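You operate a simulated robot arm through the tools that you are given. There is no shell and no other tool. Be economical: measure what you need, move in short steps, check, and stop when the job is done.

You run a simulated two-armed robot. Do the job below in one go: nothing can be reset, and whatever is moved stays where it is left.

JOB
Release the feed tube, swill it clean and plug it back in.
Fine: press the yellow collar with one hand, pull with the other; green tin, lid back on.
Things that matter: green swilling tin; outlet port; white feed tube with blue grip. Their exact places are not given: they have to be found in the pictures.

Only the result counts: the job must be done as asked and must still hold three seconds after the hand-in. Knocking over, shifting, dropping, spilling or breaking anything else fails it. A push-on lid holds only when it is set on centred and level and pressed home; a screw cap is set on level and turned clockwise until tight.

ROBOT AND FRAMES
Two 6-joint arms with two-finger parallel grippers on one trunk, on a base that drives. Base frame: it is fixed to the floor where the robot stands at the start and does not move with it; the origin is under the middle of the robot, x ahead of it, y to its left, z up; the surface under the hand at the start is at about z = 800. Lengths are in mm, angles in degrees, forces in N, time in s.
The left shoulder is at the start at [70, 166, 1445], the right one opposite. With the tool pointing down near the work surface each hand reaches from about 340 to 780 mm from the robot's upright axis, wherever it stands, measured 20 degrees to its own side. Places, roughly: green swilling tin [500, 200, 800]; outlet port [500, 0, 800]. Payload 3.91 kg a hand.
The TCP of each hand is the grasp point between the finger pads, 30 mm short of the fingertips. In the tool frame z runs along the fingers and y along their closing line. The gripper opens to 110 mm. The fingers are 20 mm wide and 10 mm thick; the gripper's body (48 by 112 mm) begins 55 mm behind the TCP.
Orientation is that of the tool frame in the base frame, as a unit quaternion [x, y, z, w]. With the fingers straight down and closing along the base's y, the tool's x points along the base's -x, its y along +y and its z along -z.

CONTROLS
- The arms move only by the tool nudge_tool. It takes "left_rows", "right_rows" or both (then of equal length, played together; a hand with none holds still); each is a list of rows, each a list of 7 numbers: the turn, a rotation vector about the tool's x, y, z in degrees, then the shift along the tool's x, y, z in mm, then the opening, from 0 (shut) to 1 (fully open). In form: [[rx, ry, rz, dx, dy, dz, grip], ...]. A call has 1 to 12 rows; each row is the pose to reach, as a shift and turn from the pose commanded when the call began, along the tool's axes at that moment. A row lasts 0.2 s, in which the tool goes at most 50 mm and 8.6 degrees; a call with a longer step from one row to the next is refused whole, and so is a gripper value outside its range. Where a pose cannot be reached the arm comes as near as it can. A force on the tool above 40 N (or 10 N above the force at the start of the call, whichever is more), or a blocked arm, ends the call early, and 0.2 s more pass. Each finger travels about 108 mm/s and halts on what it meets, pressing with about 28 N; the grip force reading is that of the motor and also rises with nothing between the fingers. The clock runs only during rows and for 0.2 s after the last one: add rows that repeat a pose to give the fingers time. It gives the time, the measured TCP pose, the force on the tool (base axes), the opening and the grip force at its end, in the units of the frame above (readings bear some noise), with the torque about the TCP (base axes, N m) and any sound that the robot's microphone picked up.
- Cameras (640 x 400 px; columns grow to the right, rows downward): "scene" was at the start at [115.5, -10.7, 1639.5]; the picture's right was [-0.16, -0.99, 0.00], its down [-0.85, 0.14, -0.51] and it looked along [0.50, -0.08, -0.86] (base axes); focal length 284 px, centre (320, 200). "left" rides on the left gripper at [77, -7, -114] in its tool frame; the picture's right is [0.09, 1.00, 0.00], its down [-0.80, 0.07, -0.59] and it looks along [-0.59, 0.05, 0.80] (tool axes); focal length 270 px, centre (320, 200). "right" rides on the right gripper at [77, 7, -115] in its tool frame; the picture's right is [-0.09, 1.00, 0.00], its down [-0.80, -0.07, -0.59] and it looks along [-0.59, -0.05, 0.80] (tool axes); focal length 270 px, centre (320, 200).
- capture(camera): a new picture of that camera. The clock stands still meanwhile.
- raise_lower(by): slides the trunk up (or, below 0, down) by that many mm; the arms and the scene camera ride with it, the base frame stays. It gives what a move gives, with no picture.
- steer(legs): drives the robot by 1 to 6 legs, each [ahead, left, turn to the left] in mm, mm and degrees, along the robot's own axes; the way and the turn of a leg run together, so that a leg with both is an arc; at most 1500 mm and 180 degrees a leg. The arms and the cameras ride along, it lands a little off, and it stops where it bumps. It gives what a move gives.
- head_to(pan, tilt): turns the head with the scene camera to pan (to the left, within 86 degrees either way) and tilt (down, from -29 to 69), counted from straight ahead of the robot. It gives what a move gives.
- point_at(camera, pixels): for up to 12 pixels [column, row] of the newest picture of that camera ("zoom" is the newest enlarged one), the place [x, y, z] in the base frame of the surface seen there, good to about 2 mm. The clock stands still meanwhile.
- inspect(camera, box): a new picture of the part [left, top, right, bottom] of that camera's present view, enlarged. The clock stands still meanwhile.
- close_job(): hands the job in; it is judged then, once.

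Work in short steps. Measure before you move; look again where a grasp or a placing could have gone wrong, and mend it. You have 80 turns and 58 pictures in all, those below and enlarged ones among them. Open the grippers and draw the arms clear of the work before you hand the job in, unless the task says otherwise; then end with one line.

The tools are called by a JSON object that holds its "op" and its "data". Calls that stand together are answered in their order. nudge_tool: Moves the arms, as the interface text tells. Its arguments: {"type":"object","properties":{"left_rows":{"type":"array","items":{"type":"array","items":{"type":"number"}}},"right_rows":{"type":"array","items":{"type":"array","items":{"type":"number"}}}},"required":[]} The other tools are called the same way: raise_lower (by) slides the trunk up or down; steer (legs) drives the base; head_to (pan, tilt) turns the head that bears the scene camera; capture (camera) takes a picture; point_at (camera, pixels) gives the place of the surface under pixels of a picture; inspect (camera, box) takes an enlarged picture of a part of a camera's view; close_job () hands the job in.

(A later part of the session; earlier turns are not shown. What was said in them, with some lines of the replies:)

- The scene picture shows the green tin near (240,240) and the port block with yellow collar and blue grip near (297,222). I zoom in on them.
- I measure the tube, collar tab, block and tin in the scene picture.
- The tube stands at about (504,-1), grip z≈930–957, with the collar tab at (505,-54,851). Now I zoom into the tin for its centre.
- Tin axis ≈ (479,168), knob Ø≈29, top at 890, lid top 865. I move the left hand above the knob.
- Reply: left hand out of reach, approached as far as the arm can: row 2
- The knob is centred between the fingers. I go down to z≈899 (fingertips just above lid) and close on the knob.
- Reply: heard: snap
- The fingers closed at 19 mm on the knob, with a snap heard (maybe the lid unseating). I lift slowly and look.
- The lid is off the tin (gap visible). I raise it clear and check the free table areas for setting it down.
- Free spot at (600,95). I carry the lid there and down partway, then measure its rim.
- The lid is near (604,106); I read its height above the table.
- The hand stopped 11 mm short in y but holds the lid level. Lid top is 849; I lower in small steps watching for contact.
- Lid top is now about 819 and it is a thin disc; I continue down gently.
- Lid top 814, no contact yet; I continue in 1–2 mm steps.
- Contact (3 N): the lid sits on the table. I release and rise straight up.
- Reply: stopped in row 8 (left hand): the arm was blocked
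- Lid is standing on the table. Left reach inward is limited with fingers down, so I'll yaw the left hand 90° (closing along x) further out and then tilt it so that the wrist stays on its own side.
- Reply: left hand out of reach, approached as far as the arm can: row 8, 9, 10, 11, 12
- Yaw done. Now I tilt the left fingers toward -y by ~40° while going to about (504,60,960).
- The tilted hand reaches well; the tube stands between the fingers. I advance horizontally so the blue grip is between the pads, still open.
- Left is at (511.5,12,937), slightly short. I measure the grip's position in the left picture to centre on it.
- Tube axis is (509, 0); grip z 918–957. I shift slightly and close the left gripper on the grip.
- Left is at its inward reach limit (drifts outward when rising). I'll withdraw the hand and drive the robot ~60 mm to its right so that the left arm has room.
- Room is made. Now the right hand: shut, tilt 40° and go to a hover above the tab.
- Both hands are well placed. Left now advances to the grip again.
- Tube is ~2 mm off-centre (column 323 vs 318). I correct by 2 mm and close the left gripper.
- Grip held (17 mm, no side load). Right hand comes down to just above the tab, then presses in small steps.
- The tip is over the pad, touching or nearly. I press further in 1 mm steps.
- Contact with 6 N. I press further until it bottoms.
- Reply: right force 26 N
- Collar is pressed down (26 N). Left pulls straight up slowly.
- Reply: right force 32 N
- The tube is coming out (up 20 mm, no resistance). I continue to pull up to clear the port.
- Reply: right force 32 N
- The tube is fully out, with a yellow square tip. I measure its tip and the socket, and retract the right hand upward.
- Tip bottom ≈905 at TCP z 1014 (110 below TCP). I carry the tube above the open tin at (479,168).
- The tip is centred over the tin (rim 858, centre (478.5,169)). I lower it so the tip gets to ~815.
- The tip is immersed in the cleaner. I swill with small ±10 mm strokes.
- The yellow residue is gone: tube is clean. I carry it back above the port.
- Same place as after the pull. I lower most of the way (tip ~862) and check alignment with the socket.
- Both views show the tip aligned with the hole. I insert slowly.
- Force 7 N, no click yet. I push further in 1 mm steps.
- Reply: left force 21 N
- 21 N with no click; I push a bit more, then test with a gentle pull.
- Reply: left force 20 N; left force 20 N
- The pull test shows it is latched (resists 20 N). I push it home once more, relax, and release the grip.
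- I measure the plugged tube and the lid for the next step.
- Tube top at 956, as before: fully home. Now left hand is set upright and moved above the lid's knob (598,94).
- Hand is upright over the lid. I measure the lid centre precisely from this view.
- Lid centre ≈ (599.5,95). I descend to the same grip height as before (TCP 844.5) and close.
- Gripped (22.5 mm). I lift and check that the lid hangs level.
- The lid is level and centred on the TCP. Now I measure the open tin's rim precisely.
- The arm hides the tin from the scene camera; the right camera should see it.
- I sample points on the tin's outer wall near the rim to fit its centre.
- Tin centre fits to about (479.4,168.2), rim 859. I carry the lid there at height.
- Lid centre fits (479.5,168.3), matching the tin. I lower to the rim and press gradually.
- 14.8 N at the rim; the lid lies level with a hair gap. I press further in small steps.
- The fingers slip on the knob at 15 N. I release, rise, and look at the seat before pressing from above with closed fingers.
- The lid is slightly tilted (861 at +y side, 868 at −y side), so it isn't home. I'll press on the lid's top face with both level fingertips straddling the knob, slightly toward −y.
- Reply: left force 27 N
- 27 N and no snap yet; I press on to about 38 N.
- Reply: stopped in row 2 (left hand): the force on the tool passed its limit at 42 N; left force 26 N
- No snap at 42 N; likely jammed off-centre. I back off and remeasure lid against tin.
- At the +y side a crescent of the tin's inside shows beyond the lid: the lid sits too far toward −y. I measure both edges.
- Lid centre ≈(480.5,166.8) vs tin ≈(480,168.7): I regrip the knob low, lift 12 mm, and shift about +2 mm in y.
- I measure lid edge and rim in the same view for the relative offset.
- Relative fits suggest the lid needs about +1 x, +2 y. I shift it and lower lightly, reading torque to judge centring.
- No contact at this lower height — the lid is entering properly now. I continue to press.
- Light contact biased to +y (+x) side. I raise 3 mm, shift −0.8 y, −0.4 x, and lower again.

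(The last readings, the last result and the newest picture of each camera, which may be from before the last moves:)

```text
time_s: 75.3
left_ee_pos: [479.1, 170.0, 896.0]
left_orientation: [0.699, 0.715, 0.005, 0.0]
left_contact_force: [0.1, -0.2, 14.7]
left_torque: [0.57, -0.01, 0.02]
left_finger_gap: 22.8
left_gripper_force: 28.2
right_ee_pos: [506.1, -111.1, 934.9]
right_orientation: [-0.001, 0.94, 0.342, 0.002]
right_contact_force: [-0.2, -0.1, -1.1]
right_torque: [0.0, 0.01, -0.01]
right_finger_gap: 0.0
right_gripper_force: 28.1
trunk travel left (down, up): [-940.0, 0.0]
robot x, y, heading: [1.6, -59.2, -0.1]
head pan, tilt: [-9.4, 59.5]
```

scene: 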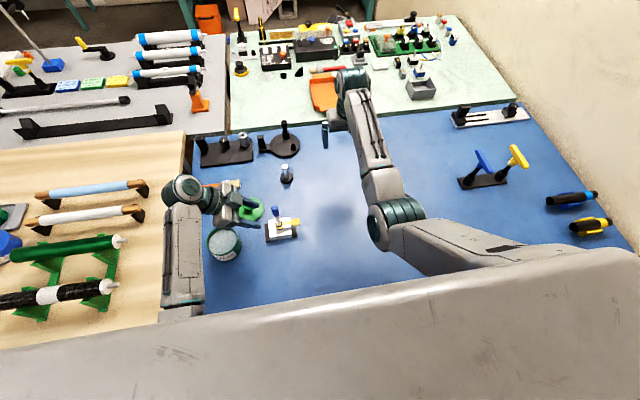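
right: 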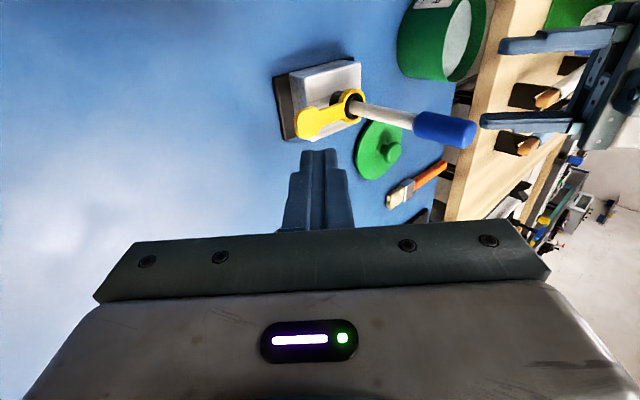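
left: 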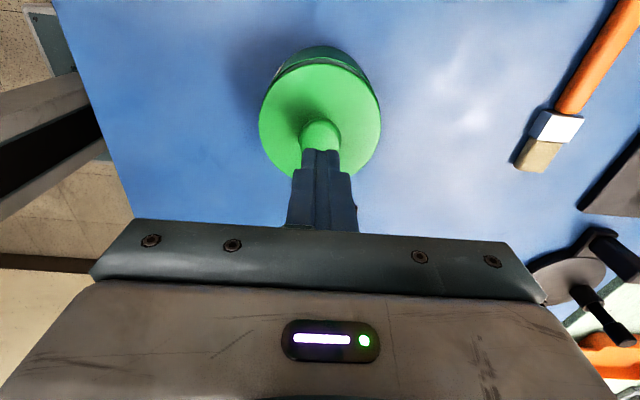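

Contact is still at the +y edge, with x balanced; the lid seems gripped tilted (+y low). I release it on the tin, rise, and measure.

{"op": "nudge_tool", "data": {"left_rows": [[0, 0, 0, 0, 0, -2, 0], [0, 0, 0, 0, 0, -2, 0.2], [0, 0, 0, 0, 0, -2, 0.5], [0, 0, 0, 0, 0, -2, 0.5], [0, 0, 0, 0, 0, -45, 0.5], [0, 0, 0, 0, 0, -88, 0.5], [0, 0, 0, 0, 0, -88, 0.5]]}}

{"op": "inspect", "data": {"camera": "left", "box": [220, 20, 420, 145]}}

{"op": "point_at", "data": {"camera": "zoom", "pixels": [[310, 135], [310, 180], [310, 220], [240, 250], [380, 250], [180, 300], [440, 300], [200, 370], [420, 370], [180, 200], [430, 200]]}}

```text
time_s: 76.9
left_ee_pos: [481.4, 169.9, 982.3]
left_orientation: [0.699, 0.715, 0.002, 0.0]
left_contact_force: [0.1, -0.5, -0.5]
left_torque: [-0.01, -0.02, 0.0]
left_finger_gap: 55.0
left_gripper_force: 0.1
right_ee_pos: [507.5, -108.5, 933.8]
right_orientation: [0.0, 0.939, 0.343, 0.0]
right_contact_force: [0.0, 0.2, 0.6]
right_torque: [-0.01, 0.0, 0.01]
right_finger_gap: 0.1
right_gripper_force: 28.2
trunk travel left (down, up): [-940.0, 0.0]
robot x, y, heading: [2.2, -59.3, 0.2]
head pan, tilt: [-9.4, 59.5]
```

```text
3.20 times, centred on (320, 82) of left
```

zoom: 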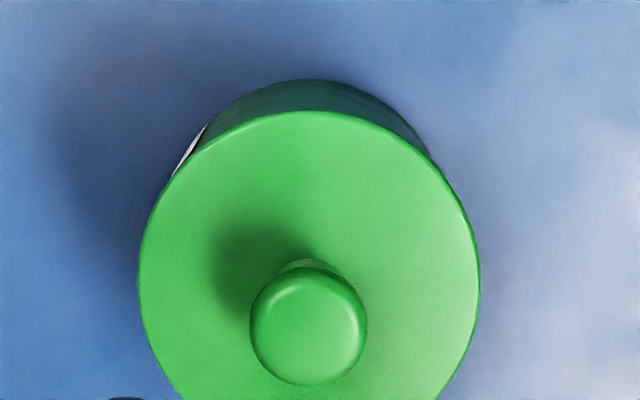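

```text
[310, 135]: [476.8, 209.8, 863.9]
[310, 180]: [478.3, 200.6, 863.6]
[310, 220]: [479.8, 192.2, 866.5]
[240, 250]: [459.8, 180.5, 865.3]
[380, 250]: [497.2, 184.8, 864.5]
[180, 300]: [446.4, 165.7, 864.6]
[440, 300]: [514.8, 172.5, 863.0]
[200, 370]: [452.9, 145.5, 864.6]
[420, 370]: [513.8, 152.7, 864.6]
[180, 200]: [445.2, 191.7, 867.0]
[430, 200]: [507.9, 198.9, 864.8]
```

The lid is now level at ~864.5 all round with no gap. I press it home with both fingertips on its face, straddling the knob at its centre.

{"op": "nudge_tool", "data": {"left_rows": [[0, 0, 0, 0, 0, 40, 0.5], [0, 0, 0, 0, 0, 75, 0.5], [0, 0, 0, 0, 0, 84, 0.5], [0, 0, 0, 0, 0, 86, 0.5], [0, 0, 0, 0, 0, 88, 0.5], [0, 0, 0, 0, 0, 89, 0.5], [0, 0, 0, 0, 0, 90, 0.5], [0, 0, 0, 0, 0, 91, 0.5], [0, 0, 0, 0, 0, 92, 0.5], [0, 0, 0, 0, 0, 92, 0.5]]}}

```text
time_s: 79.1
left_ee_pos: [481.4, 171.9, 894.8]
left_orientation: [0.699, 0.715, 0.006, 0.002]
left_contact_force: [4.5, 3.5, 28.8]
left_torque: [0.08, 0.39, -0.07]
left_finger_gap: 54.9
left_gripper_force: 0.0
right_ee_pos: [505.2, -110.1, 934.7]
right_orientation: [0.0, 0.939, 0.343, 0.001]
right_contact_force: [0.2, 0.0, 0.0]
right_torque: [-0.02, 0.0, 0.0]
right_finger_gap: 0.1
right_gripper_force: 27.7
trunk travel left (down, up): [-940.0, 0.0]
robot x, y, heading: [1.2, -54.2, -0.0]
head pan, tilt: [-9.4, 59.5]
heard: snap
```

A snap was heard: the lid is home. I withdraw upward and check.

{"op": "nudge_tool", "data": {"left_rows": [[0, 0, 0, 0, 0, -5, 0.5], [0, 0, 0, 0, 0, -40, 0.5], [0, 0, 0, 0, 0, -85, 0.5], [0, 0, 0, 40, 0, -95, 0.5], [0, 0, 0, 85, 0, -95, 0.5], [0, 0, 0, 125, 0, -95, 0.5], [0, 0, 0, 125, 0, -95, 0.5]], "right_rows": [[0, 0, 0, 0, 0, -20, 0], [0, 0, 0, 0, 0, -45, 0], [0, 0, 0, 0, 0, -75, 0.2], [0, 0, 0, 0, -10, -90, 0.4], [0, 0, 0, 0, -30, -100, 0.5], [0, 0, 0, 0, -40, -100, 0.5], [0, 0, 0, 0, -40, -100, 0.5]]}}

{"op": "inspect", "data": {"camera": "scene", "box": [190, 180, 320, 270]}}

{"op": "point_at", "data": {"camera": "zoom", "pixels": [[170, 230], [215, 200], [255, 240], [215, 290], [180, 270], [240, 210]]}}

```text
time_s: 80.7
left_ee_pos: [478.9, 295.8, 985.6]
left_orientation: [0.7, 0.714, 0.003, 0.0]
left_contact_force: [0.3, 0.4, 0.9]
left_torque: [0.0, -0.01, -0.02]
left_finger_gap: 55.2
left_gripper_force: 0.0
right_ee_pos: [506.5, -205.5, 984.3]
right_orientation: [0.0, 0.939, 0.343, 0.0]
right_contact_force: [-0.6, -0.3, 1.1]
right_torque: [-0.01, -0.01, -0.03]
right_finger_gap: 54.9
right_gripper_force: 0.1
trunk travel left (down, up): [-940.0, 0.0]
robot x, y, heading: [-0.1, -55.5, -0.1]
head pan, tilt: [-9.4, 59.5]
```

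```text
4.44 times, centred on (255, 225) of scene
```

zoom: 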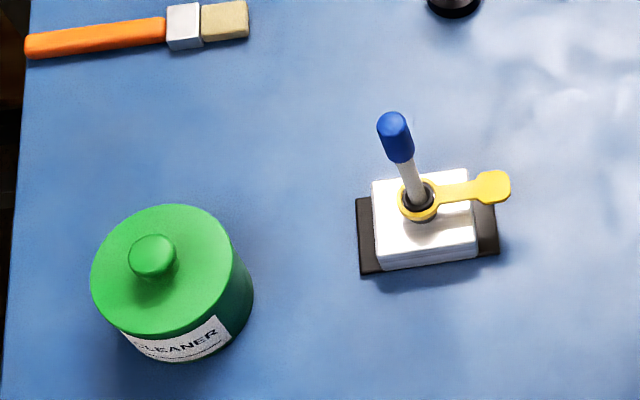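

```text
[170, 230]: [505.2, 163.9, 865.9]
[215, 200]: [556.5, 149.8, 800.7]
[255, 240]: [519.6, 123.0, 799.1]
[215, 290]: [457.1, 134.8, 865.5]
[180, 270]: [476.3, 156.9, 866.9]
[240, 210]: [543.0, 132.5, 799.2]
```

The lid is seated level at about 865, the tube is plugged with its top at 956 as before, and both arms are clear with grippers open. I hand the job in.

{"op": "close_job", "data": {}}

```text
The job is handed in.
```

The feed tube was released, swilled clean in the green tin and plugged back in. It held against a 20 N pull, though no click was heard. The tin's lid is back on, level and snapped home, and both arms are clear with the grippers open.
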